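You operate a simulated robot arm through the tools that you are given. There is no shell and no other tool.

You are at the controls of a simulated two-armed robot. One attempt, no reset.

JOB
Mix the blue vial on fast till its colour is even.
Fine: in the mixer; switch it off before you put the vial back in its own well; leave the other vials unmixed. Where these are worked on the way, their far stop is far enough and under half their travel is too little: switch of the vial mixer.

It is judged by the outcome, as a careful person would: the job done as asked, and still so three seconds after it is handed in. It fails if anything else is knocked over, pushed out of place, dropped, spilled or broken.

ROBOT AND FRAMES
Two 7-joint arms with two-finger parallel grippers on one trunk that stands fixed in place. Base frame: the origin is at the foot of the trunk, x ahead of it, y to its left, z up; the work surface is at about z = 800. Units: mm, rad, N and s.
The left shoulder is at [80, 131, 947], the right one opposite. With the tool pointing down near the work surface each hand reaches from about 400 to 860 mm from the base axis, measured 20 degrees to its own side. Payload 1.57 kg a hand.
Tool frame (each hand has its own): the origin (TCP) lies between the finger pads and is the grasp point; the fingertips stand 30 mm ahead of it; z points along the fingers, y is the line along which they close. The gripper opens to 110 mm. The fingers are 24 mm wide and 12 mm thick; the gripper's body (48 by 112 mm) begins 78 mm behind the TCP.
Orientation is that of the tool frame in the base frame, as a unit quaternion [w, x, y, z]. With the fingers straight down and closing along the base's y, the tool's x points along the base's -x, its y along +y and its z along -z.

CONTROLS
- The arms move only by the tool drive_tool. It takes "left_motion", "right_motion" or both (then of equal length, played together; a hand with none holds still); each is a list of rows, each an object (a shift or turn left out is 0, a gripper value left out holds the last) with "gripper": the finger opening in cm, from 0 to 11; "translation": the shift along the tool's x, y, z in cm, a list of three; "rotation": the turn, a rotation vector about the tool's x, y, z in rad, a list of three. In form: [{"gripper": gripper, "translation": [x, y, z], "rotation": [wx, wy, wz]}, ...]. A call has 1 to 20 rows; each row shifts and turns the commanded pose from where the row before left it, along the tool's axes as they then stand. A row lasts 0.2 s, in which the tool goes at most 50 mm and 0.15 rad; a call with a longer step from one row to the next is refused whole, and so is a gripper value outside its range. Where a pose cannot be reached the arm comes as near as it can. A force on the tool above 40 N (or 10 N above the force at the start of the call, whichever is more), or a blocked arm, ends the call early, and 0.2 s more pass. The fingers move at their own pace (about 108 mm/s each) and stop on an object; they squeeze with about 32 N. The grip force told is the motor's: it shows also when the fingers shut on nothing. Time passes only in rows, and 0.2 s behind the last, so rows that do not move let the fingers close. The reply holds the time, the measured pose of the TCP, the force on the tool along the base axes, the opening and the grip force, in the units named above and with some noise, with the torque about the TCP (base axes, N m) and any sound that the robot's microphone picked up.
- Cameras (640 x 400 px; columns grow to the right, rows downward): "scene" is now at [-47.9, -7.7, 1433.1]; the picture's right is [-0.09, -1.00, 0.00], its down [-0.45, 0.04, -0.89] and it looks along [0.89, -0.08, -0.45] (base axes); focal length 348 px, centre (320, 200). "left" rides on the left gripper at [70, -16, -141] in its tool frame; the picture's right is [0.23, 0.97, 0.00], its down [-0.85, 0.20, -0.48] and it looks along [-0.47, 0.11, 0.88] (tool axes); focal length 222 px, centre (320, 200). "right" rides on the right gripper at [70, 16, -141] in its tool frame; the picture's right is [-0.23, 0.97, 0.00], its down [-0.86, -0.20, -0.48] and it looks along [-0.47, -0.11, 0.88] (tool axes); focal length 222 px, centre (320, 200).
- grab_frame(camera): a new picture of that camera. It takes no simulated time.
- head_to(pan, tilt): turns the head with the scene camera to pan (to the left, within 1.902 rad either way) and tilt (down, from -0.506 to 1.204), counted from straight ahead of the robot. It gives what a move gives.
- locate(camera, pixels): for up to 12 pixels [column, row] of the newest picture of that camera ("zoom" is the newest enlarged one), the place [x, y, z] in the base frame of the surface seen there, good to about 3 mm. It takes no simulated time.
- enlarge(camera, box): a new picture of the part [left, top, right, bottom] of that camera's present view, enlarged. It takes no simulated time.
- hand_in(): hands the job in; it is judged then, once.

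Open the grippers and draw the arms clear of the work before you hand the job in, unless the task says otherwise.

The tools are called after "Request:" by a JSON object that holds its "name" and its "arguments". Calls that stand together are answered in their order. drive_tool: Moves the arms, as the interface text tells. Its arguments: {"type":"object","properties":{"left_motion":{"type":"array","items":{"type":"object","properties":{"gripper":{"type":"number"},"translation":{"type":"array","items":{"type":"number"}},"rotation":{"type":"array","items":{"type":"number"}}}}},"right_motion":{"type":"array","items":{"type":"object","properties":{"gripper":{"type":"number"},"translation":{"type":"array","items":{"type":"number"}},"rotation":{"type":"array","items":{"type":"number"}}}}}},"required":[]} The other tools are called the same way: head_to (pan, tilt) turns the head that bears the scene camera; grab_frame (camera) takes a picture; locate (camera, pixels) gives the place of the surface under pixels of a picture; enlarge (camera, box) takes an enlarged picture of a part of a camera's view; hand_in () hands the job in.

At the start:

```text
time_s: 0.0
left_tcp_pos: [608.1, 200.7, 1131.3]
left_ee_rot: [0.0, 0.001, 1.0, 0.0]
left_force: [0.2, 0.5, 0.2]
left_ft_torque: [-0.01, -0.04, 0.0]
left_finger_gap: 109.9
left_grip_force: 0.1
right_tcp_pos: [523.2, -223.5, 1135.0]
right_ee_rot: [0.0, 0.0, 1.0, 0.0]
right_force: [0.9, -0.3, 0.0]
right_ft_torque: [0.0, -0.01, 0.02]
right_finger_gap: 110.2
right_grip_force: 0.0
head pan, tilt: [-0.086, 0.464]
```

scene: 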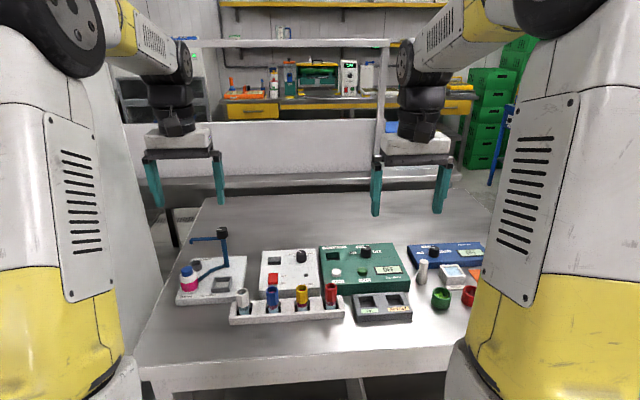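
right: 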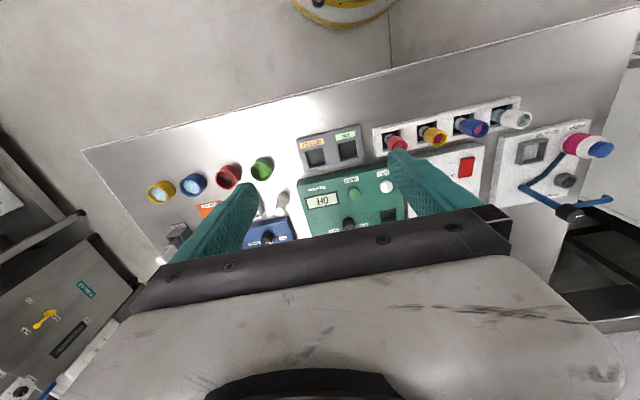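
left: 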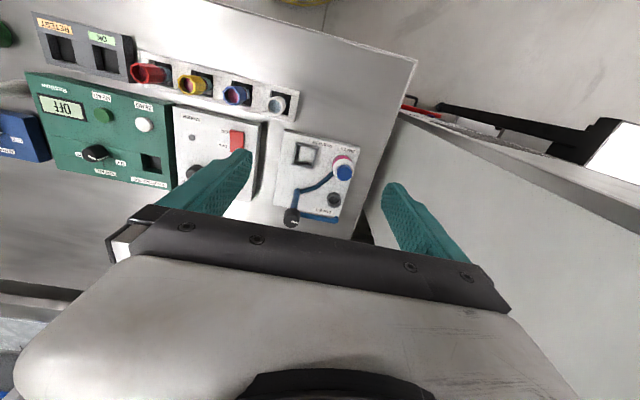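

The scene shows a rack of four vials around (285,300), a white box with a red switch and black knob at (290,265), and other devices. I'll enlarge these to read the labels.

Request:
{"name": "enlarge", "arguments": {"camera": "scene", "box": [170, 220, 350, 330]}}

Request:
{"name": "enlarge", "arguments": {"camera": "left", "box": [130, 40, 370, 230]}}

Request:
{"name": "enlarge", "arguments": {"camera": "scene", "box": [310, 220, 500, 330]}}

```text
3.56 times, centred on (260, 275) of scene
```

zoom: 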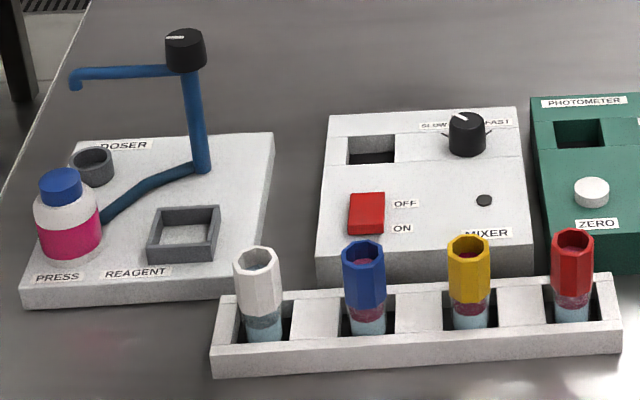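

```text
2.11 times, centred on (250, 135) of left
```

zoom: 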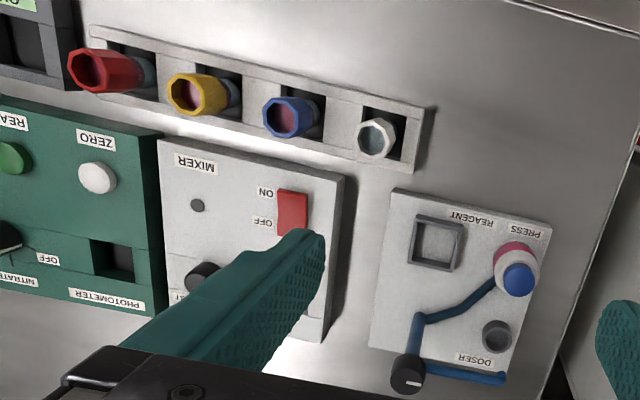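

```text
3.37 times, centred on (405, 275) of scene
```

zoom: 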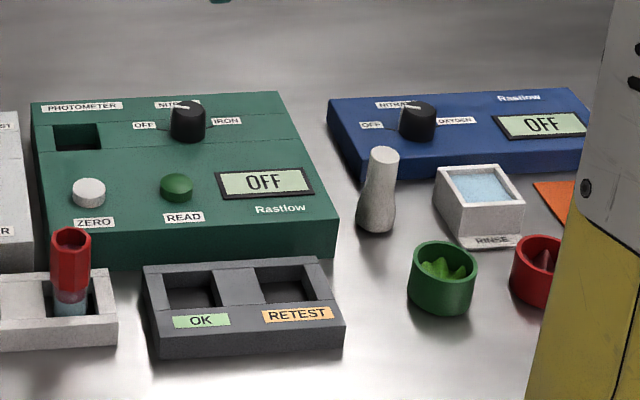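

The mixer has a square well at its back left, a SLOW/FAST knob and a red OFF/ON rocker. I'll turn the head toward it for a better look.

Request:
{"name": "head_to", "arguments": {"pan": 0.12, "tilt": 0.75}}

Request:
{"name": "grab_frame", "arguments": {"camera": "scene"}}

```text
time_s: 0.8
left_tcp_pos: [608.5, 201.1, 1131.2]
left_ee_rot: [0.0, 0.0, 1.0, 0.001]
left_force: [-0.3, -0.1, -0.3]
left_ft_torque: [0.03, 0.01, -0.01]
left_finger_gap: 110.2
left_grip_force: 0.0
right_tcp_pos: [524.0, -223.3, 1135.6]
right_ee_rot: [0.0, 0.001, 1.0, 0.0]
right_force: [0.5, -0.7, -0.5]
right_ft_torque: [0.0, 0.0, -0.01]
right_finger_gap: 110.2
right_grip_force: 0.1
head pan, tilt: [0.12, 0.75]
```

```text
taken
```

scene: 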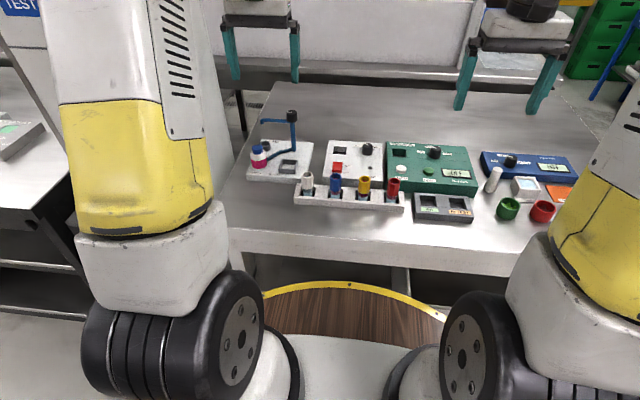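

Things of interest are around (350,165). I'll enlarge this part and locate points.

Request:
{"name": "enlarge", "arguments": {"camera": "scene", "box": [280, 130, 420, 217]}}

```text
4.57 times, centred on (350, 174) of scene
```

zoom: 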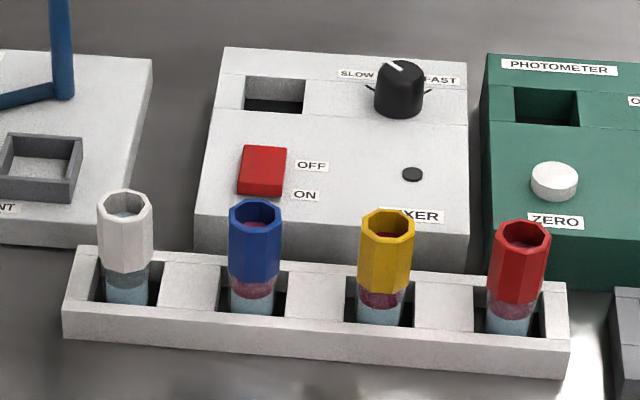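

Zoom shows the knob pointer toward SLOW at about (393,66), blue vial mouth at (255,212), mixer well at (274,95). I'll locate key points.

Request:
{"name": "locate", "arguments": {"camera": "zoom", "pixels": [[236, 212], [276, 212], [255, 230], [274, 100], [247, 78], [307, 80], [400, 72], [263, 160], [263, 185], [412, 174], [290, 270], [345, 86]]}}

Request:
{"name": "locate", "arguments": {"camera": "zoom", "pixels": [[225, 50], [467, 62], [195, 215], [240, 148], [287, 150], [237, 192], [284, 196], [222, 290], [285, 295], [75, 250], [565, 290], [250, 300]]}}

```text
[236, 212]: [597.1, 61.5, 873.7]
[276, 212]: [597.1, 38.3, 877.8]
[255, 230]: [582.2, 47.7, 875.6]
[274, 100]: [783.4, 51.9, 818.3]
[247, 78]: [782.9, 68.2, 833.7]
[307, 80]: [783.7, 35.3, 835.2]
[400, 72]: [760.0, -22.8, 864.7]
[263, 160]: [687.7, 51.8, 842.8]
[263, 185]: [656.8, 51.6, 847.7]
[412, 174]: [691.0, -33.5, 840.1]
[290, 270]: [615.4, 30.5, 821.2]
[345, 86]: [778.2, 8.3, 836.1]
```

```text
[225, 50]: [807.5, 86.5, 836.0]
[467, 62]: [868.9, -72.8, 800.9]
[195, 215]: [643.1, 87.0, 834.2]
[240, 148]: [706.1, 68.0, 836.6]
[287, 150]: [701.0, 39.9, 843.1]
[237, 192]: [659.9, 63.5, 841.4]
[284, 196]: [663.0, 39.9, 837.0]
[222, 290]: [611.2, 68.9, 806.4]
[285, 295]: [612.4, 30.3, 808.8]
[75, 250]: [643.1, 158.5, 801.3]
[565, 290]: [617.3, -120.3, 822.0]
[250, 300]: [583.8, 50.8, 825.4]
```

The blue vial stands at about (592,49) with its top at z≈876; the mixer well is near (770,52) and the knob near (760,-23). I'll move the left hand over the mixer to view it from above.

Request:
{"name": "drive_tool", "arguments": {"left_motion": [{"translation": [-1.64, -2.21, 2.14]}, {"translation": [-1.64, -2.21, 2.14]}, {"translation": [-1.64, -2.21, 2.14]}, {"translation": [-1.64, -2.21, 2.14]}, {"translation": [-1.64, -2.21, 2.14]}, {"translation": [-1.64, -2.21, 2.14]}, {"translation": [-1.64, -2.21, 2.14]}, {"translation": [-1.64, -2.21, 2.14]}, {}]}}

Request:
{"name": "grab_frame", "arguments": {"camera": "left"}}

Request:
{"name": "grab_frame", "arguments": {"camera": "scene"}}

```text
time_s: 2.8
left_tcp_pos: [739.4, 24.7, 960.3]
left_ee_rot: [0.0, -0.001, 1.0, 0.0]
left_force: [0.5, -0.2, 0.0]
left_ft_torque: [-0.01, 0.01, 0.01]
left_finger_gap: 110.2
left_grip_force: 0.0
right_tcp_pos: [524.3, -224.0, 1136.2]
right_ee_rot: [0.0, 0.0, 1.0, 0.0]
right_force: [0.0, 0.7, 0.5]
right_ft_torque: [0.0, 0.0, -0.02]
right_finger_gap: 109.9
right_grip_force: 0.0
head pan, tilt: [0.12, 0.75]
```

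```text
taken
```

left: 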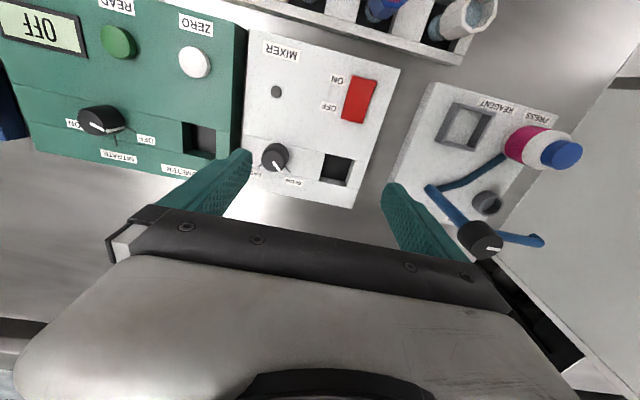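

```text
taken
```

scene: 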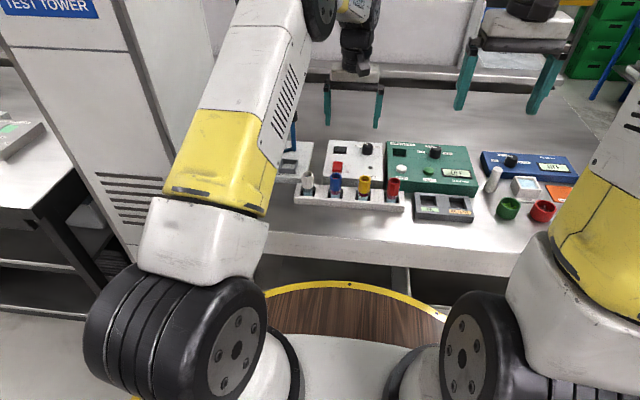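

The left view shows the mixer between (245,30) and (400,205). I'll enlarge it and locate.

Request:
{"name": "enlarge", "arguments": {"camera": "left", "box": [230, 90, 400, 210]}}

Request:
{"name": "locate", "arguments": {"camera": "left", "pixels": [[323, 180], [355, 158], [348, 186], [325, 154], [337, 170], [355, 100], [360, 120], [352, 80], [378, 82], [340, 118], [275, 155], [275, 92]]}}

```text
3.33 times, centred on (315, 150) of left
```

zoom: 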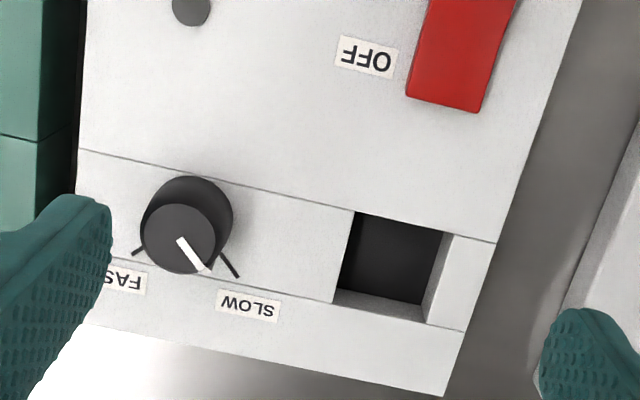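

```text
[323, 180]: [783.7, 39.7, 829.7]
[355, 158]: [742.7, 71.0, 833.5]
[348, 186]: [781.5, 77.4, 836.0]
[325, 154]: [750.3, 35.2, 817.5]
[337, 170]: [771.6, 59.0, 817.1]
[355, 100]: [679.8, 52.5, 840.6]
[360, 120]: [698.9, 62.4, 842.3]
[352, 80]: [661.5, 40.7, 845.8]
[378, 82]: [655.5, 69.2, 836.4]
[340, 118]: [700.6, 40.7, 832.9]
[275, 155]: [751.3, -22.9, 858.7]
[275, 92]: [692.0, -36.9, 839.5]
```

Pointer at zoom (195,255) lies on the SLOW tick, FAST tick on the other side (~90° clockwise seen from above). I'll locate the knob's top edges, the well and photometer surfaces precisely.

Request:
{"name": "locate", "arguments": {"camera": "zoom", "pixels": [[182, 238], [148, 235], [212, 238], [178, 268], [182, 208], [240, 277], [132, 254], [300, 240], [30, 100], [356, 214], [452, 236], [333, 300]]}}

Request:
{"name": "enlarge", "arguments": {"camera": "left", "box": [320, 60, 400, 130]}}

```text
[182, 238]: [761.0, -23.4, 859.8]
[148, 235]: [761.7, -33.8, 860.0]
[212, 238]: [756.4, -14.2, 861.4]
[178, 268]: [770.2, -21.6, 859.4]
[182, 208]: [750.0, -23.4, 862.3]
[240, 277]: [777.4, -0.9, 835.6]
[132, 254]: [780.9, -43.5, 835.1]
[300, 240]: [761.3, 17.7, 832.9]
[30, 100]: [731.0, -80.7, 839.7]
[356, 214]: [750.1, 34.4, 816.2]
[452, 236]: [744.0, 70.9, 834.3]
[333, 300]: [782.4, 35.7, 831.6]
```

```text
5.71 times, centred on (360, 95) of left
```

zoom: 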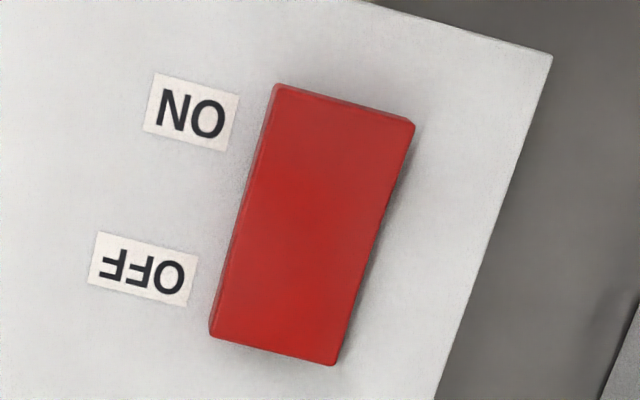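

The knob centre is at about (760,-23.5), top z≈861, diameter ~23. I'll move over it, pre-turn the hand 0.8 rad counter-clockwise, narrow the fingers to 60 mm and come down part way.

Request:
{"name": "drive_tool", "arguments": {"left_motion": [{"translation": [-1.03, -2.41, 0], "gripper": 6}, {"translation": [-1.03, -2.41, 0]}, {"rotation": [0, 0, -0.134]}, {"rotation": [0, 0, -0.134]}, {"rotation": [0, 0, -0.134]}, {"rotation": [0, 0, -0.134]}, {"rotation": [0, 0, -0.134]}, {"rotation": [0, 0, -0.13]}, {"translation": [0, 0, 2]}, {"translation": [0, 0, 2]}, {}]}}

Request:
{"name": "grab_frame", "arguments": {"camera": "left"}}

Request:
{"name": "enlarge", "arguments": {"camera": "scene", "box": [280, 80, 480, 217]}}

```text
time_s: 5.2
left_tcp_pos: [759.1, -23.7, 920.0]
left_ee_rot: [0.0, -0.389, 0.921, 0.0]
left_force: [0.5, 0.1, 0.2]
left_ft_torque: [-0.01, 0.03, 0.01]
left_finger_gap: 60.0
left_grip_force: 0.1
right_tcp_pos: [523.1, -223.6, 1136.2]
right_ee_rot: [0.001, 0.0, 1.0, 0.001]
right_force: [-0.5, 0.2, -1.1]
right_ft_torque: [0.01, 0.01, 0.02]
right_finger_gap: 110.0
right_grip_force: 0.1
head pan, tilt: [0.12, 0.75]
```

```text
taken
```

left: 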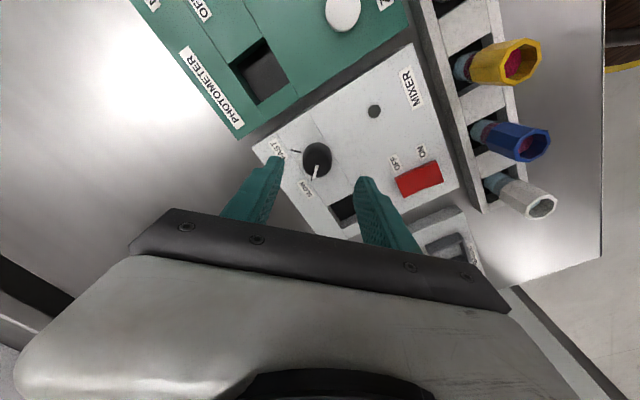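

```text
2.92 times, centred on (380, 148) of scene
```

zoom: 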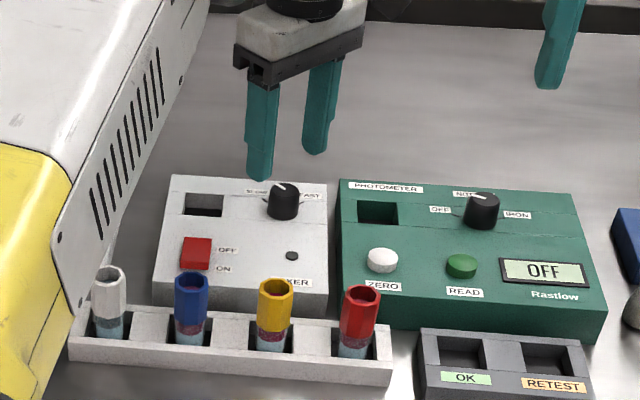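

The hand is centred over the knob. I'll lower 5.2 cm so the tips sit just above the mixer's top and close on the knob.

Request:
{"name": "drive_tool", "arguments": {"left_motion": [{"translation": [0, 0, 1.5]}, {"translation": [0, 0, 1.5]}, {"translation": [0, 0, 1.2]}, {"translation": [0, 0, 0.8]}, {}, {"gripper": 1}, {}, {}, {}]}}

Request:
{"name": "enlarge", "arguments": {"camera": "scene", "box": [280, 80, 480, 217]}}

Request:
{"name": "grab_frame", "arguments": {"camera": "left"}}

```text
time_s: 7.2
left_tcp_pos: [761.1, -24.5, 869.6]
left_ee_rot: [0.0, -0.39, 0.921, -0.001]
left_force: [13.3, -9.5, -4.6]
left_ft_torque: [-0.21, -0.57, 0.04]
left_finger_gap: 29.2
left_grip_force: 38.9
right_tcp_pos: [523.5, -223.1, 1135.0]
right_ee_rot: [-0.001, 0.0, 1.0, 0.0]
right_force: [-0.3, 0.1, -0.3]
right_ft_torque: [-0.03, 0.02, 0.03]
right_finger_gap: 110.1
right_grip_force: 0.0
head pan, tilt: [0.12, 0.75]
```

```text
2.92 times, centred on (380, 148) of scene
```

zoom: 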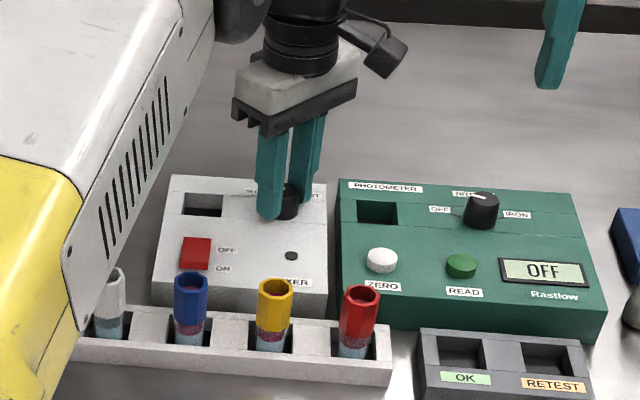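

```text
taken
```

left: 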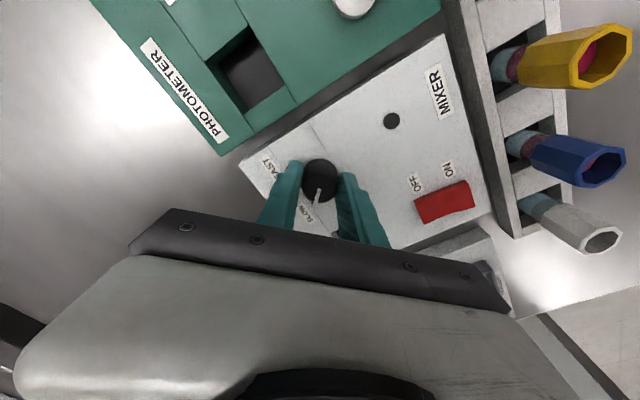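

The knob is gripped at 29 mm, with a side force of ~16 N along −tool y. I'll ease 1.5 mm that way and turn clockwise half the way.

Request:
{"name": "drive_tool", "arguments": {"left_motion": [{"translation": [0, -0.15, 0]}, {"translation": [0, -0.1, 0]}, {"rotation": [0, 0, 0.08]}, {"rotation": [0, 0, 0.12]}, {"rotation": [0, 0, 0.12]}, {"rotation": [0, 0, 0.12]}]}}

Request:
{"name": "grab_frame", "arguments": {"camera": "left"}}

```text
time_s: 8.6
left_tcp_pos: [761.3, -25.1, 869.0]
left_ee_rot: [-0.001, -0.179, 0.984, 0.002]
left_force: [-11.7, 2.2, 7.0]
left_ft_torque: [0.41, 0.03, -0.01]
left_finger_gap: 29.0
left_grip_force: 39.6
right_tcp_pos: [523.0, -224.0, 1135.9]
right_ee_rot: [0.0, -0.001, 1.0, -0.001]
right_force: [1.0, 1.0, 0.0]
right_ft_torque: [-0.01, 0.05, 0.01]
right_finger_gap: 110.3
right_grip_force: 0.0
head pan, tilt: [0.12, 0.75]
```

```text
taken
```

left: 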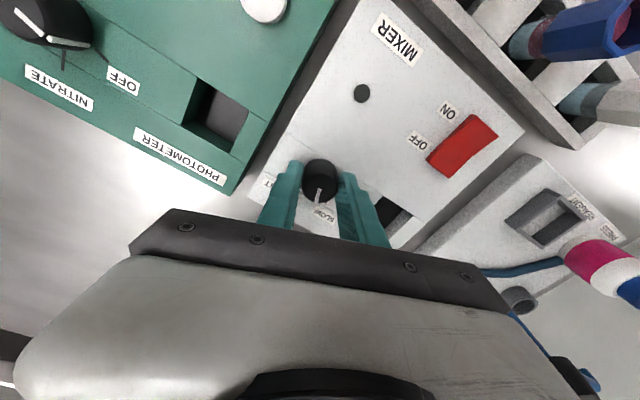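

The knob turns with the hand (pointer stays fixed in the wrist view). I'll continue turning clockwise.

Request:
{"name": "drive_tool", "arguments": {"left_motion": [{"rotation": [0, 0, 0.12], "translation": [0.1, 0, 0]}, {"rotation": [0, 0, 0.12]}, {"rotation": [0, 0, 0.12]}, {"rotation": [0, 0, 0.12]}, {"rotation": [0, 0, 0.12]}, {"rotation": [0, 0, 0.12]}, {"rotation": [0, 0, 0.12]}]}}

Request:
{"name": "grab_frame", "arguments": {"camera": "left"}}

```text
time_s: 10.2
left_tcp_pos: [760.9, -25.0, 869.4]
left_ee_rot: [0.0, 0.239, 0.971, 0.001]
left_force: [-8.9, 13.4, 6.0]
left_ft_torque: [0.65, 0.7, 0.0]
left_finger_gap: 29.1
left_grip_force: 38.6
right_tcp_pos: [523.8, -222.4, 1136.0]
right_ee_rot: [0.0, 0.0, 1.0, 0.0]
right_force: [0.0, -0.3, -0.8]
right_ft_torque: [0.0, 0.0, 0.05]
right_finger_gap: 110.1
right_grip_force: 0.1
head pan, tilt: [0.12, 0.75]
```

```text
taken
```

left: 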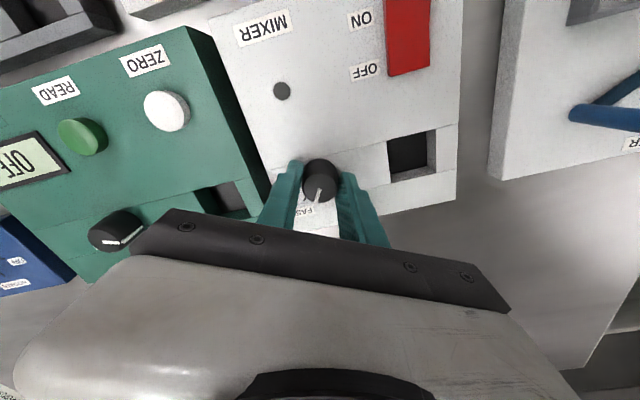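

Turned 1.28 rad so far; the pointer is nearing FAST at (308,210). I'll continue 0.3 rad in small steps, watching the torque.

Request:
{"name": "drive_tool", "arguments": {"left_motion": [{"rotation": [0, 0, 0.1]}, {"rotation": [0, 0, 0.1]}, {"rotation": [0, 0, 0.08]}]}}

Request:
{"name": "enlarge", "arguments": {"camera": "left", "box": [260, 130, 380, 250]}}

```text
time_s: 11.0
left_tcp_pos: [761.6, -24.3, 870.2]
left_ee_rot: [0.001, 0.371, 0.929, 0.0]
left_force: [-6.3, 17.9, 6.2]
left_ft_torque: [0.61, 0.33, 0.37]
left_finger_gap: 29.3
left_grip_force: 38.6
right_tcp_pos: [523.9, -222.1, 1136.7]
right_ee_rot: [0.0, -0.001, 1.0, 0.001]
right_force: [0.6, -0.1, -0.4]
right_ft_torque: [-0.01, -0.02, 0.0]
right_finger_gap: 110.0
right_grip_force: 0.1
head pan, tilt: [0.12, 0.75]
```

```text
3.33 times, centred on (320, 190) of left
```

zoom: 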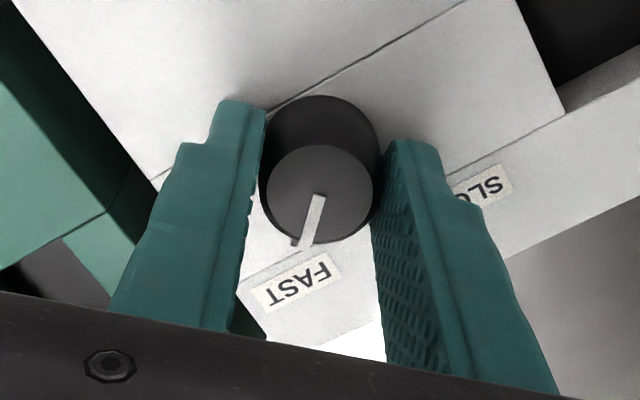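

Torque about z has risen to 0.37 N m and the pointer lies on the FAST tick: the stop is reached. I'll open the fingers, rise, turn back straight and check.

Request:
{"name": "drive_tool", "arguments": {"left_motion": [{"gripper": 6}, {}, {"translation": [0, 0, -2]}, {"translation": [0, 0, -4]}, {"translation": [0, 0, -4]}, {"rotation": [0, 0, -0.13]}, {"rotation": [0, 0, -0.13]}, {"rotation": [0, 0, -0.13]}, {"rotation": [0, 0, -0.13]}, {"rotation": [0, 0, -0.13]}, {"rotation": [0, 0, -0.11]}, {}]}}

Request:
{"name": "enlarge", "arguments": {"camera": "left", "box": [240, 90, 400, 210]}}

Request:
{"name": "grab_frame", "arguments": {"camera": "left"}}

```text
time_s: 13.6
left_tcp_pos: [762.5, -26.9, 969.2]
left_ee_rot: [0.0, -0.001, 1.0, 0.0]
left_force: [-0.4, -0.6, -0.2]
left_ft_torque: [0.01, -0.01, -0.01]
left_finger_gap: 59.9
left_grip_force: 0.0
right_tcp_pos: [522.5, -223.4, 1136.1]
right_ee_rot: [0.0, 0.0, 1.0, 0.0]
right_force: [0.5, 0.2, -0.1]
right_ft_torque: [0.02, -0.02, -0.01]
right_finger_gap: 110.1
right_grip_force: 0.0
head pan, tilt: [0.12, 0.75]
```

```text
3.33 times, centred on (320, 150) of left
```

zoom: 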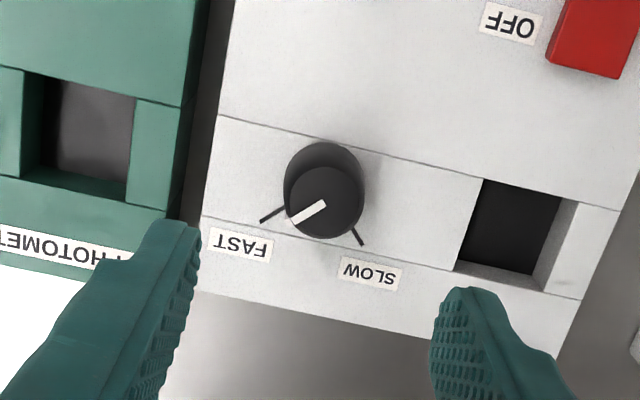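

```text
taken
```

left: 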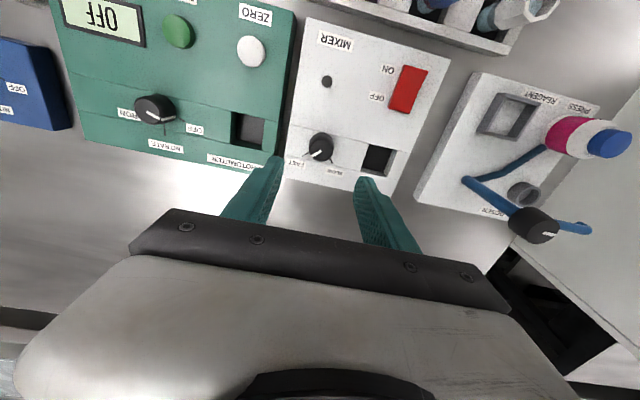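

The knob now reads FAST. Next I move the left hand above the blue vial for a precise look.

Request:
{"name": "drive_tool", "arguments": {"left_motion": [{"translation": [3.24, 1.54, -0.62]}, {"translation": [3.24, 1.54, -0.62]}, {"translation": [3.24, 1.54, -0.62]}, {"translation": [3.24, 1.54, -0.62]}, {"translation": [3.24, 1.54, -0.62]}, {}]}}

Request:
{"name": "grab_frame", "arguments": {"camera": "left"}}

Request:
{"name": "enlarge", "arguments": {"camera": "left", "box": [240, 80, 400, 200]}}

```text
time_s: 15.0
left_tcp_pos: [597.3, 50.2, 1002.2]
left_ee_rot: [-0.001, 0.0, 1.0, 0.0]
left_force: [-0.3, 0.3, 0.7]
left_ft_torque: [0.0, 0.01, 0.02]
left_finger_gap: 60.2
left_grip_force: 0.1
right_tcp_pos: [523.7, -223.5, 1135.9]
right_ee_rot: [-0.001, 0.0, 1.0, -0.001]
right_force: [0.4, 0.2, 0.4]
right_ft_torque: [-0.03, -0.03, 0.05]
right_finger_gap: 109.9
right_grip_force: 0.1
head pan, tilt: [0.12, 0.75]
```

```text
taken
```

left: 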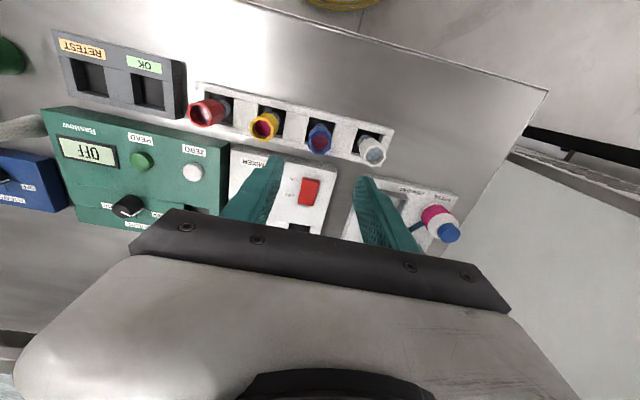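

```text
3.33 times, centred on (320, 140) of left
```

zoom: 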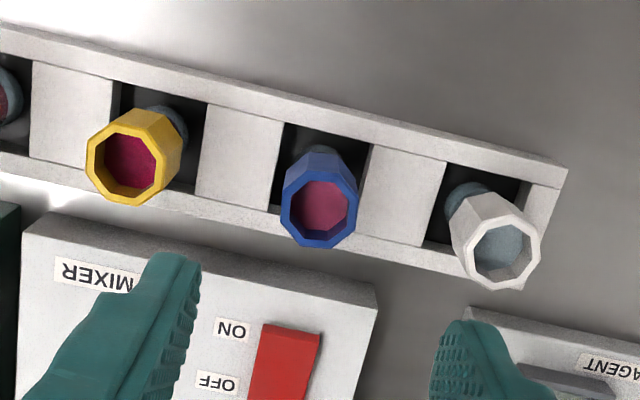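

Blue rim centred in the zoom at (320,205). I'll locate the rim points and the well edges.

Request:
{"name": "locate", "arguments": {"camera": "zoom", "pixels": [[284, 205], [354, 210], [314, 167], [316, 244], [345, 180], [296, 180], [340, 238], [286, 125], [370, 145], [275, 208], [320, 205], [360, 200]]}}

Request:
{"name": "locate", "arguments": {"camera": "zoom", "pixels": [[345, 160], [315, 150], [286, 140], [90, 160], [180, 150], [135, 203], [450, 230], [540, 240], [505, 285], [230, 160], [410, 190], [370, 280]]}}

```text
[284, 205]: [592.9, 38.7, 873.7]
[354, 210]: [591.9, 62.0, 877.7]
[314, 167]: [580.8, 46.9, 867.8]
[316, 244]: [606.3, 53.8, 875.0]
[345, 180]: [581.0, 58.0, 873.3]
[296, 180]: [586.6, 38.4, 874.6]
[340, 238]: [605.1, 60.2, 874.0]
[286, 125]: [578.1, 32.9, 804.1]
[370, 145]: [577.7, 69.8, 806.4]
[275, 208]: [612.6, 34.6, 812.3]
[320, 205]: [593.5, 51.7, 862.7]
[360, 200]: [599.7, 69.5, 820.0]
```

```text
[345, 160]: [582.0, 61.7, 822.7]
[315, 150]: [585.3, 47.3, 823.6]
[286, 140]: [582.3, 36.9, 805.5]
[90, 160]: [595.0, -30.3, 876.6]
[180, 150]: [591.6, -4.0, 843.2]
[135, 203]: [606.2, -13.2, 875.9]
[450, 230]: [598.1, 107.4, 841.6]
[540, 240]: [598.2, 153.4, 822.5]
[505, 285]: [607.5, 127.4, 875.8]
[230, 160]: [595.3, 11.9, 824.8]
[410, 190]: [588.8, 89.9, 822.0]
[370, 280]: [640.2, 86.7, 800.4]
```

Vial axis is at about (593,50.5), top z≈876, ~24 mm wide; neighbours are ~67 mm away, so fingers opened 55 mm fit. I'll descend to TCP z≈871 in steps.

Request:
{"name": "drive_tool", "arguments": {"left_motion": [{"translation": [0.43, 0.03, 0], "gripper": 5.5}, {"translation": [0, 0, 3]}, {"translation": [0, 0, 3]}, {"translation": [0, 0, 3]}, {}]}}

Request:
{"name": "enlarge", "arguments": {"camera": "left", "box": [220, 80, 420, 230]}}

Request:
{"name": "enlarge", "arguments": {"camera": "scene", "box": [260, 110, 420, 217]}}

```text
time_s: 16.2
left_tcp_pos: [593.0, 51.8, 910.0]
left_ee_rot: [0.001, 0.0, 1.0, -0.001]
left_force: [0.6, 0.4, -0.1]
left_ft_torque: [0.0, 0.02, 0.01]
left_finger_gap: 55.1
left_grip_force: 0.1
right_tcp_pos: [523.0, -223.1, 1135.5]
right_ee_rot: [0.001, 0.001, 1.0, 0.0]
right_force: [0.3, -0.3, -0.4]
right_ft_torque: [0.01, 0.02, 0.03]
right_finger_gap: 110.1
right_grip_force: 0.0
head pan, tilt: [0.12, 0.75]
```

```text
2.67 times, centred on (320, 155) of left
```

zoom: 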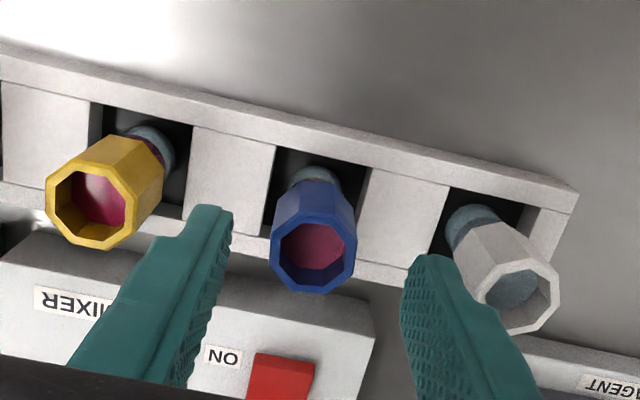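

```text
3.74 times, centred on (340, 164) of scene
```

zoom: 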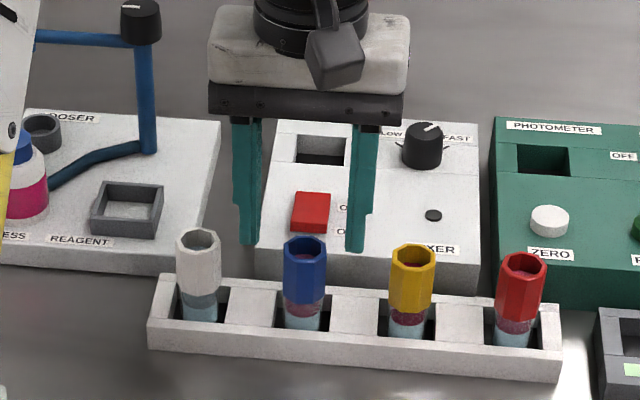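

The vial is centred between the fingers, with neighbours clear. Descend 3.9 cm and close.

Request:
{"name": "drive_tool", "arguments": {"left_motion": [{"translation": [0, -0.05, 1.5]}, {"translation": [0, 0, 1.5]}, {"translation": [0, 0, 0.9]}, {}, {"gripper": 4}, {"gripper": 3}, {"gripper": 1.5}, {}, {}]}}

Request:
{"name": "enlarge", "arguments": {"camera": "scene", "box": [260, 110, 420, 217]}}

Request:
{"name": "enlarge", "arguments": {"camera": "left", "box": [220, 80, 420, 230]}}

```text
time_s: 18.2
left_tcp_pos: [594.4, 50.5, 873.0]
left_ee_rot: [0.0, 0.0, 1.0, 0.001]
left_force: [0.4, -0.3, 0.5]
left_ft_torque: [-0.02, 0.04, 0.03]
left_finger_gap: 27.5
left_grip_force: 31.4
right_tcp_pos: [524.0, -224.7, 1135.2]
right_ee_rot: [0.0, 0.0, 1.0, -0.001]
right_force: [0.1, 0.2, -0.6]
right_ft_torque: [0.01, -0.01, -0.02]
right_finger_gap: 109.8
right_grip_force: 0.1
head pan, tilt: [0.12, 0.75]
```

```text
3.74 times, centred on (340, 164) of scene
```

zoom: 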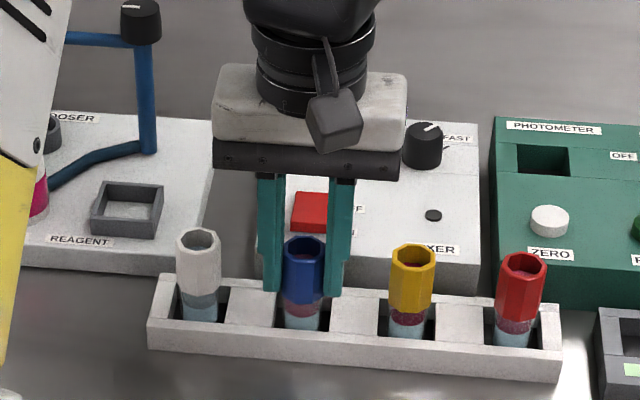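

```text
2.67 times, centred on (320, 155) of left
```

zoom: 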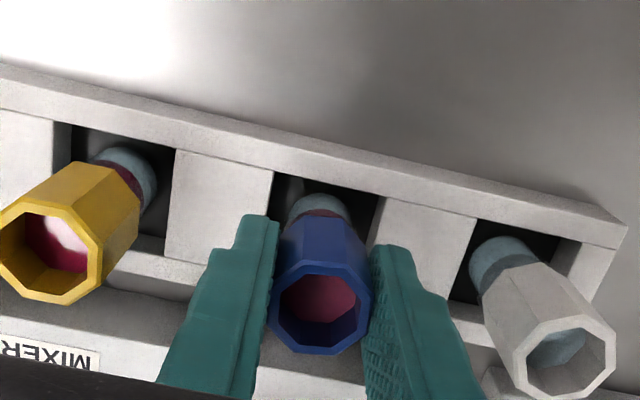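

The blue vial is held (27.5 mm, 31 N). I lift it straight up gently by 8 cm.

Request:
{"name": "drive_tool", "arguments": {"left_motion": [{"translation": [0, 0, -0.4]}, {"translation": [0, 0, -0.8]}, {"translation": [0, 0, -1.2]}, {"translation": [0, 0, -1.6]}, {"translation": [0, 0, -1.6]}, {"translation": [0, 0, -1.2]}, {"translation": [0, 0, -0.8]}, {"translation": [0, 0, -0.4]}, {}]}}

Request:
{"name": "enlarge", "arguments": {"camera": "scene", "box": [260, 110, 420, 217]}}

Request:
{"name": "grab_frame", "arguments": {"camera": "left"}}

```text
time_s: 20.2
left_tcp_pos: [594.2, 49.5, 952.7]
left_ee_rot: [0.0, 0.0, 1.0, 0.0]
left_force: [-0.4, 0.8, -0.2]
left_ft_torque: [0.0, -0.03, 0.01]
left_finger_gap: 26.9
left_grip_force: 32.1
right_tcp_pos: [523.8, -222.8, 1135.2]
right_ee_rot: [0.0, 0.0, 1.0, -0.001]
right_force: [0.9, 0.1, -0.6]
right_ft_torque: [0.02, 0.0, -0.01]
right_finger_gap: 109.9
right_grip_force: 0.1
head pan, tilt: [0.12, 0.75]
```

```text
3.74 times, centred on (340, 164) of scene
```

zoom: 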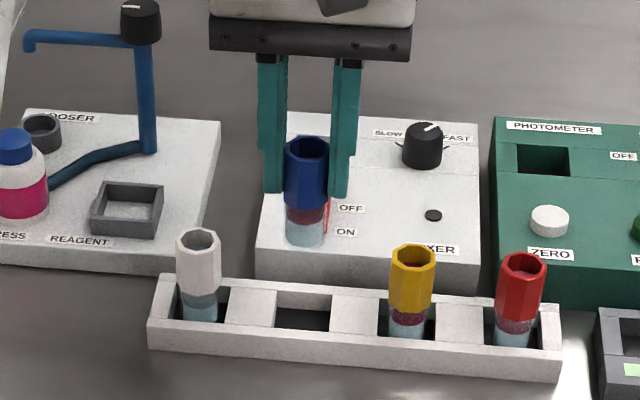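

```text
taken
```

left: 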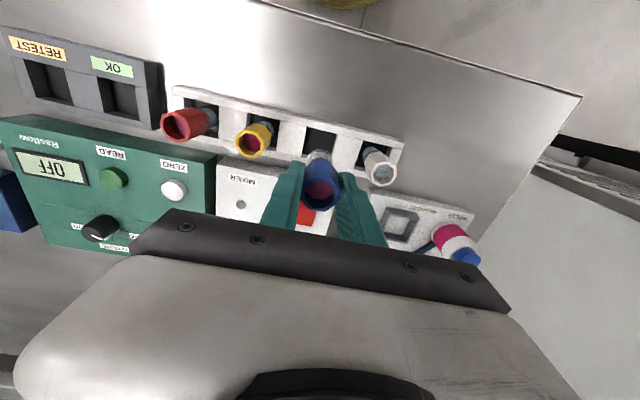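

The vial hangs upright and the rack's second well (305,317 in zoom) is empty. I'll carry it smoothly forward to above the mixer well.

Request:
{"name": "drive_tool", "arguments": {"left_motion": [{"translation": [-0.8, 0.05, 0]}, {"translation": [-1.6, 0.05, 0]}, {"translation": [-2.4, 0.05, 0]}, {"translation": [-3.0, 0.05, 0]}, {"translation": [-3.0, 0.05, 0]}, {"translation": [-2.6, 0.05, 0]}, {"translation": [-2.0, 0, 0]}, {"translation": [-1.2, 0, 0]}, {"translation": [-0.5, 0, 0]}, {}]}}

Request:
{"name": "enlarge", "arguments": {"camera": "scene", "box": [270, 90, 430, 197]}}

Request:
{"name": "enlarge", "arguments": {"camera": "left", "box": [240, 80, 440, 230]}}

```text
time_s: 22.4
left_tcp_pos: [765.3, 54.4, 953.1]
left_ee_rot: [0.001, -0.001, 1.0, 0.001]
left_force: [0.3, -1.0, 0.2]
left_ft_torque: [0.0, 0.0, 0.0]
left_finger_gap: 26.9
left_grip_force: 32.1
right_tcp_pos: [523.4, -223.0, 1136.2]
right_ee_rot: [0.0, 0.0, 1.0, 0.0]
right_force: [-0.1, 0.0, -0.5]
right_ft_torque: [0.01, 0.02, -0.01]
right_finger_gap: 110.0
right_grip_force: 0.1
head pan, tilt: [0.12, 0.75]
```

```text
3.74 times, centred on (350, 144) of scene
```

zoom: 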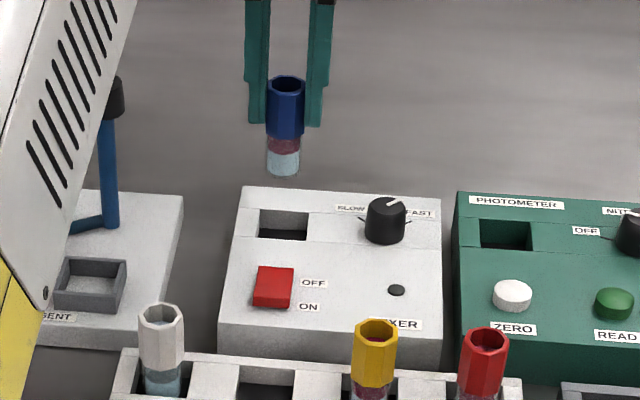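

```text
2.67 times, centred on (340, 155) of left
```

zoom: 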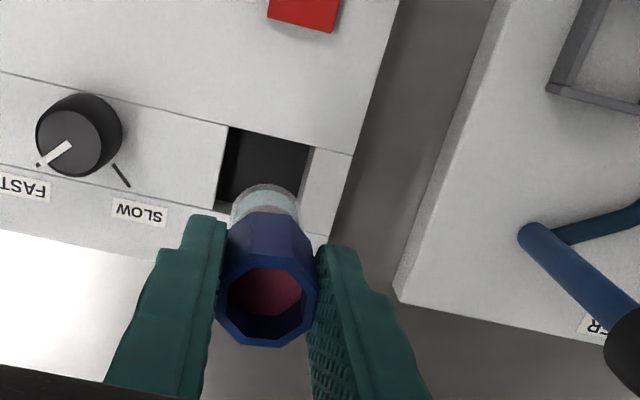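

The vial hangs above the well. I'll measure the well edges and the vial's bottom to verify alignment.

Request:
{"name": "locate", "arguments": {"camera": "zoom", "pixels": [[228, 122], [312, 146], [218, 212], [265, 200], [265, 150], [222, 165], [310, 165], [235, 220], [298, 210], [265, 190]]}}

Request:
{"name": "grab_frame", "arguments": {"camera": "scene"}}

Request:
{"name": "enlarge", "arguments": {"camera": "scene", "box": [320, 105, 390, 165]}}

```text
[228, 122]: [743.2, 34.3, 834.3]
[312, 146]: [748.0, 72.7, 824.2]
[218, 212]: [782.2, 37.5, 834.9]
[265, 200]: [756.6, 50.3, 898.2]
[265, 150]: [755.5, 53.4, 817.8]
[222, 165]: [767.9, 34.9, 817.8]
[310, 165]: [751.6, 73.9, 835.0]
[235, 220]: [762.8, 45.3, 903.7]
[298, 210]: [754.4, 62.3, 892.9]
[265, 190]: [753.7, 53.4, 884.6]
```

```text
taken
```

scene: 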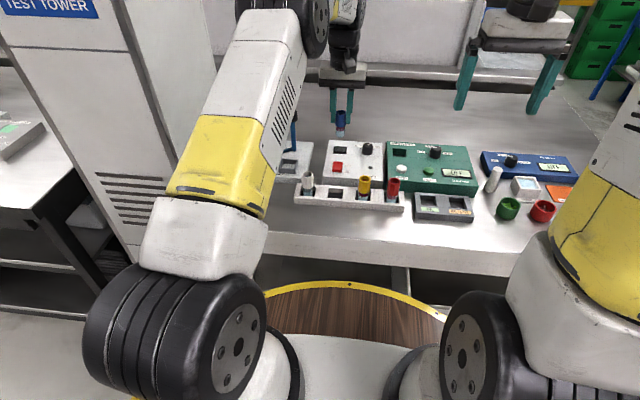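

```text
6.67 times, centred on (355, 135) of scene
```

zoom: 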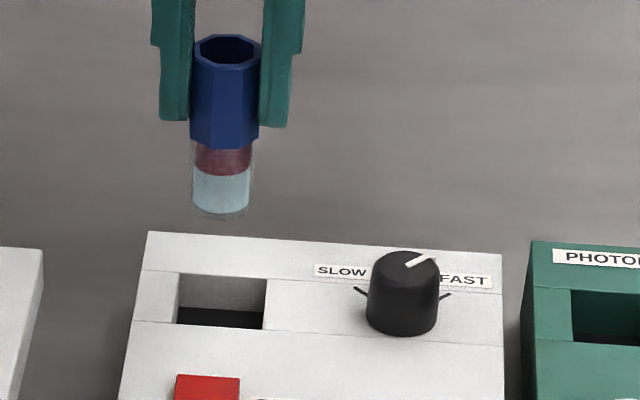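

Well spans x≈745–783, y≈35–72 with floor z≈817; the vial bottom is at z≈884, aligned. I'll lower 6.1 cm gently, then probe.

Request:
{"name": "drive_tool", "arguments": {"left_motion": [{"translation": [0, 0, 0.7]}, {"translation": [0, 0, 1.4]}, {"translation": [0, 0, 1.5]}, {"translation": [0, 0, 1.2]}, {"translation": [0, 0, 0.8]}, {"translation": [0, 0, 0.5]}, {}]}}

Request:
{"name": "enlarge", "arguments": {"camera": "scene", "box": [310, 95, 410, 180]}}

Request:
{"name": "enlarge", "arguments": {"camera": "left", "box": [240, 80, 440, 230]}}

```text
time_s: 24.0
left_tcp_pos: [765.7, 54.6, 890.5]
left_ee_rot: [0.001, 0.0, 1.0, 0.0]
left_force: [-0.3, -0.2, -1.2]
left_ft_torque: [0.01, 0.0, 0.04]
left_finger_gap: 27.2
left_grip_force: 31.7
right_tcp_pos: [523.8, -223.1, 1136.7]
right_ee_rot: [0.001, 0.0, 1.0, 0.0]
right_force: [0.1, -0.2, -0.8]
right_ft_torque: [0.01, -0.02, -0.04]
right_finger_gap: 109.8
right_grip_force: 0.0
head pan, tilt: [0.12, 0.75]
```

```text
4.71 times, centred on (360, 138) of scene
```

zoom: 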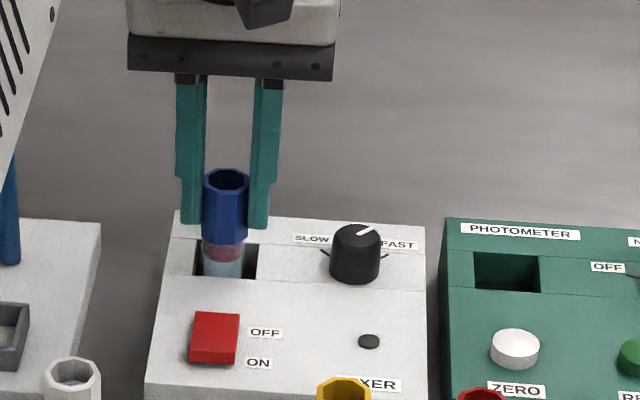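

```text
2.67 times, centred on (340, 155) of left
```

zoom: 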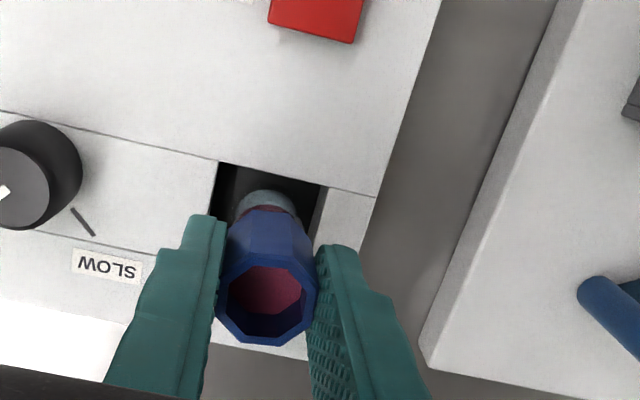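

The vial's bottom is inside the well, no contact yet. I'll probe further down in 2 mm steps.

Request:
{"name": "drive_tool", "arguments": {"left_motion": [{"translation": [0, 0, 0.2]}, {"translation": [0, 0, 0.2]}, {}]}}

```text
time_s: 24.8
left_tcp_pos: [765.7, 54.6, 888.2]
left_ee_rot: [0.0, 0.0, 1.0, 0.001]
left_force: [-1.2, 1.1, 10.1]
left_ft_torque: [0.18, 0.09, 0.04]
left_finger_gap: 26.9
left_grip_force: 32.3
right_tcp_pos: [523.2, -222.9, 1135.4]
right_ee_rot: [0.0, 0.001, 1.0, 0.0]
right_force: [-0.5, 0.1, -0.6]
right_ft_torque: [0.0, -0.02, 0.02]
right_finger_gap: 109.9
right_grip_force: 0.0
head pan, tilt: [0.12, 0.75]
```

Contact at TCP z 888 with 10 N, matching the well floor. I'll relax 1.5 mm, open to 50 mm and rise.

Request:
{"name": "drive_tool", "arguments": {"left_motion": [{"translation": [0, 0, -0.15]}, {"gripper": 3.4}, {"gripper": 4}, {"gripper": 5}, {}, {"translation": [0, 0, -1]}, {"translation": [0, 0, -2.5]}, {"translation": [0, 0, -2.5]}, {}]}}

Request:
{"name": "enlarge", "arguments": {"camera": "scene", "box": [310, 95, 410, 180]}}

Request:
{"name": "enlarge", "arguments": {"camera": "left", "box": [240, 80, 440, 230]}}

```text
time_s: 26.8
left_tcp_pos: [764.8, 56.4, 948.5]
left_ee_rot: [0.0, 0.0, 1.0, 0.001]
left_force: [-0.1, -0.5, -0.2]
left_ft_torque: [0.01, 0.0, -0.01]
left_finger_gap: 50.2
left_grip_force: 0.1
right_tcp_pos: [524.4, -224.0, 1135.9]
right_ee_rot: [0.001, 0.0, 1.0, 0.001]
right_force: [-0.5, 0.6, 0.2]
right_ft_torque: [-0.01, -0.02, 0.0]
right_finger_gap: 109.7
right_grip_force: 0.1
head pan, tilt: [0.12, 0.75]
```

```text
4.71 times, centred on (360, 138) of scene
```

zoom: 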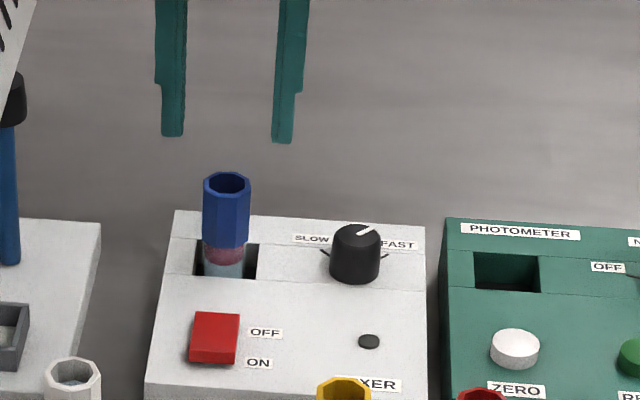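

```text
2.67 times, centred on (340, 155) of left
```

zoom: 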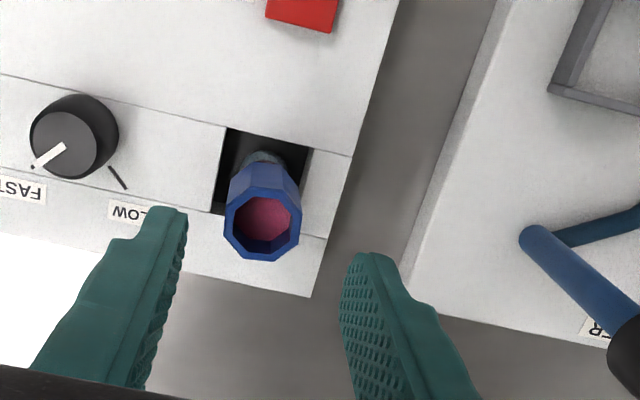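

The vial stands upright in the mixer well. Next: close the fingers and go above the ON (near) end of the rocker at about (663,54).

Request:
{"name": "drive_tool", "arguments": {"left_motion": [{"translation": [0, 0, -2]}, {"translation": [3.4, -0.05, 0], "gripper": 0}, {"translation": [3.4, -0.05, 0]}, {"translation": [3.4, -0.05, 0]}, {"translation": [0, 0, 3]}, {"translation": [0, 0, 2.5]}, {"translation": [0, 0, 1.5]}, {}]}}

Request:
{"name": "enlarge", "arguments": {"camera": "scene", "box": [310, 115, 410, 200]}}

Request:
{"name": "enlarge", "arguments": {"camera": "left", "box": [220, 80, 420, 230]}}

```text
time_s: 28.6
left_tcp_pos: [662.2, 53.3, 897.7]
left_ee_rot: [0.0, 0.001, 1.0, 0.0]
left_force: [-0.4, 0.7, -0.2]
left_ft_torque: [-0.04, -0.04, 0.0]
left_finger_gap: 0.0
left_grip_force: 20.8
right_tcp_pos: [523.9, -223.2, 1135.4]
right_ee_rot: [0.0, 0.001, 1.0, 0.001]
right_force: [0.0, -0.3, 0.1]
right_ft_torque: [0.0, -0.02, -0.02]
right_finger_gap: 110.0
right_grip_force: 0.1
head pan, tilt: [0.12, 0.75]
```

```text
4.71 times, centred on (360, 158) of scene
```

zoom: 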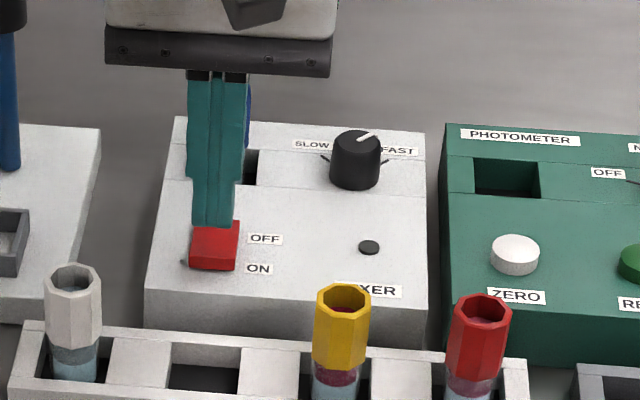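

```text
2.67 times, centred on (320, 155) of left
```

zoom: 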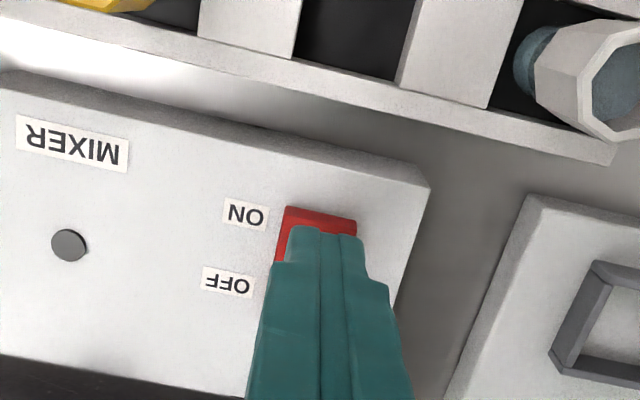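

Tips are above the rocker's near half. I'll check the near edge position before pressing.

Request:
{"name": "locate", "arguments": {"camera": "zoom", "pixels": [[320, 210], [320, 218], [285, 225], [352, 225], [300, 215], [345, 165], [280, 255]]}}

```text
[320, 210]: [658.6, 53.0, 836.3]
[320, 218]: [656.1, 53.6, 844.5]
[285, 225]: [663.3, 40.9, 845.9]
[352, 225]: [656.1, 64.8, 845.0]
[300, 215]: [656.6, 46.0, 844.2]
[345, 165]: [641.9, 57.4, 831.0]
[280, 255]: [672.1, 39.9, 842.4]
```

Rocker's near edge is at x≈656, z≈845. I'll lower to just above it and then press in small steps.

Request:
{"name": "drive_tool", "arguments": {"left_motion": [{"translation": [0, 0, 1.0]}, {"translation": [0, 0, 0.8]}, {"translation": [0, 0, 0.4]}, {"translation": [0, 0, 0.3]}, {"translation": [0, 0, 0.3]}, {}]}}

Request:
{"name": "enlarge", "arguments": {"camera": "scene", "box": [310, 115, 410, 200]}}

```text
time_s: 30.1
left_tcp_pos: [664.4, 52.0, 874.4]
left_ee_rot: [0.003, -0.002, 1.0, 0.0]
left_force: [-5.2, 1.1, 9.8]
left_ft_torque: [0.01, 0.07, 0.08]
left_finger_gap: 0.2
left_grip_force: 21.6
right_tcp_pos: [523.0, -223.0, 1136.2]
right_ee_rot: [0.0, 0.0, 1.0, 0.0]
right_force: [0.5, 0.8, 0.5]
right_ft_torque: [0.0, -0.01, 0.01]
right_finger_gap: 110.1
right_grip_force: 0.0
head pan, tilt: [0.12, 0.75]
stopped in row 6 (left hand): the force on the tool passed its limit at 41 N (the readings are from after the stop); the commanded pose is now the measured one
```

```text
4.71 times, centred on (360, 158) of scene
```

zoom: 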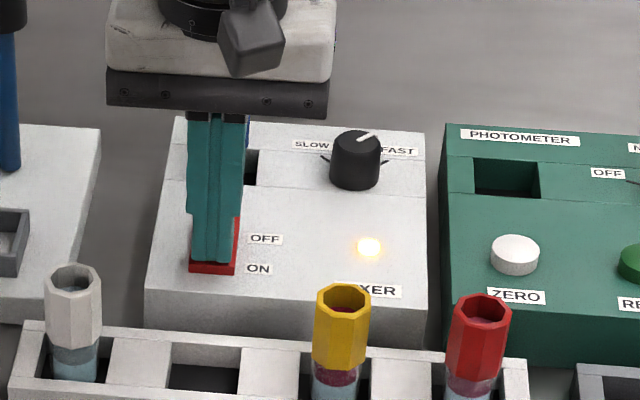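

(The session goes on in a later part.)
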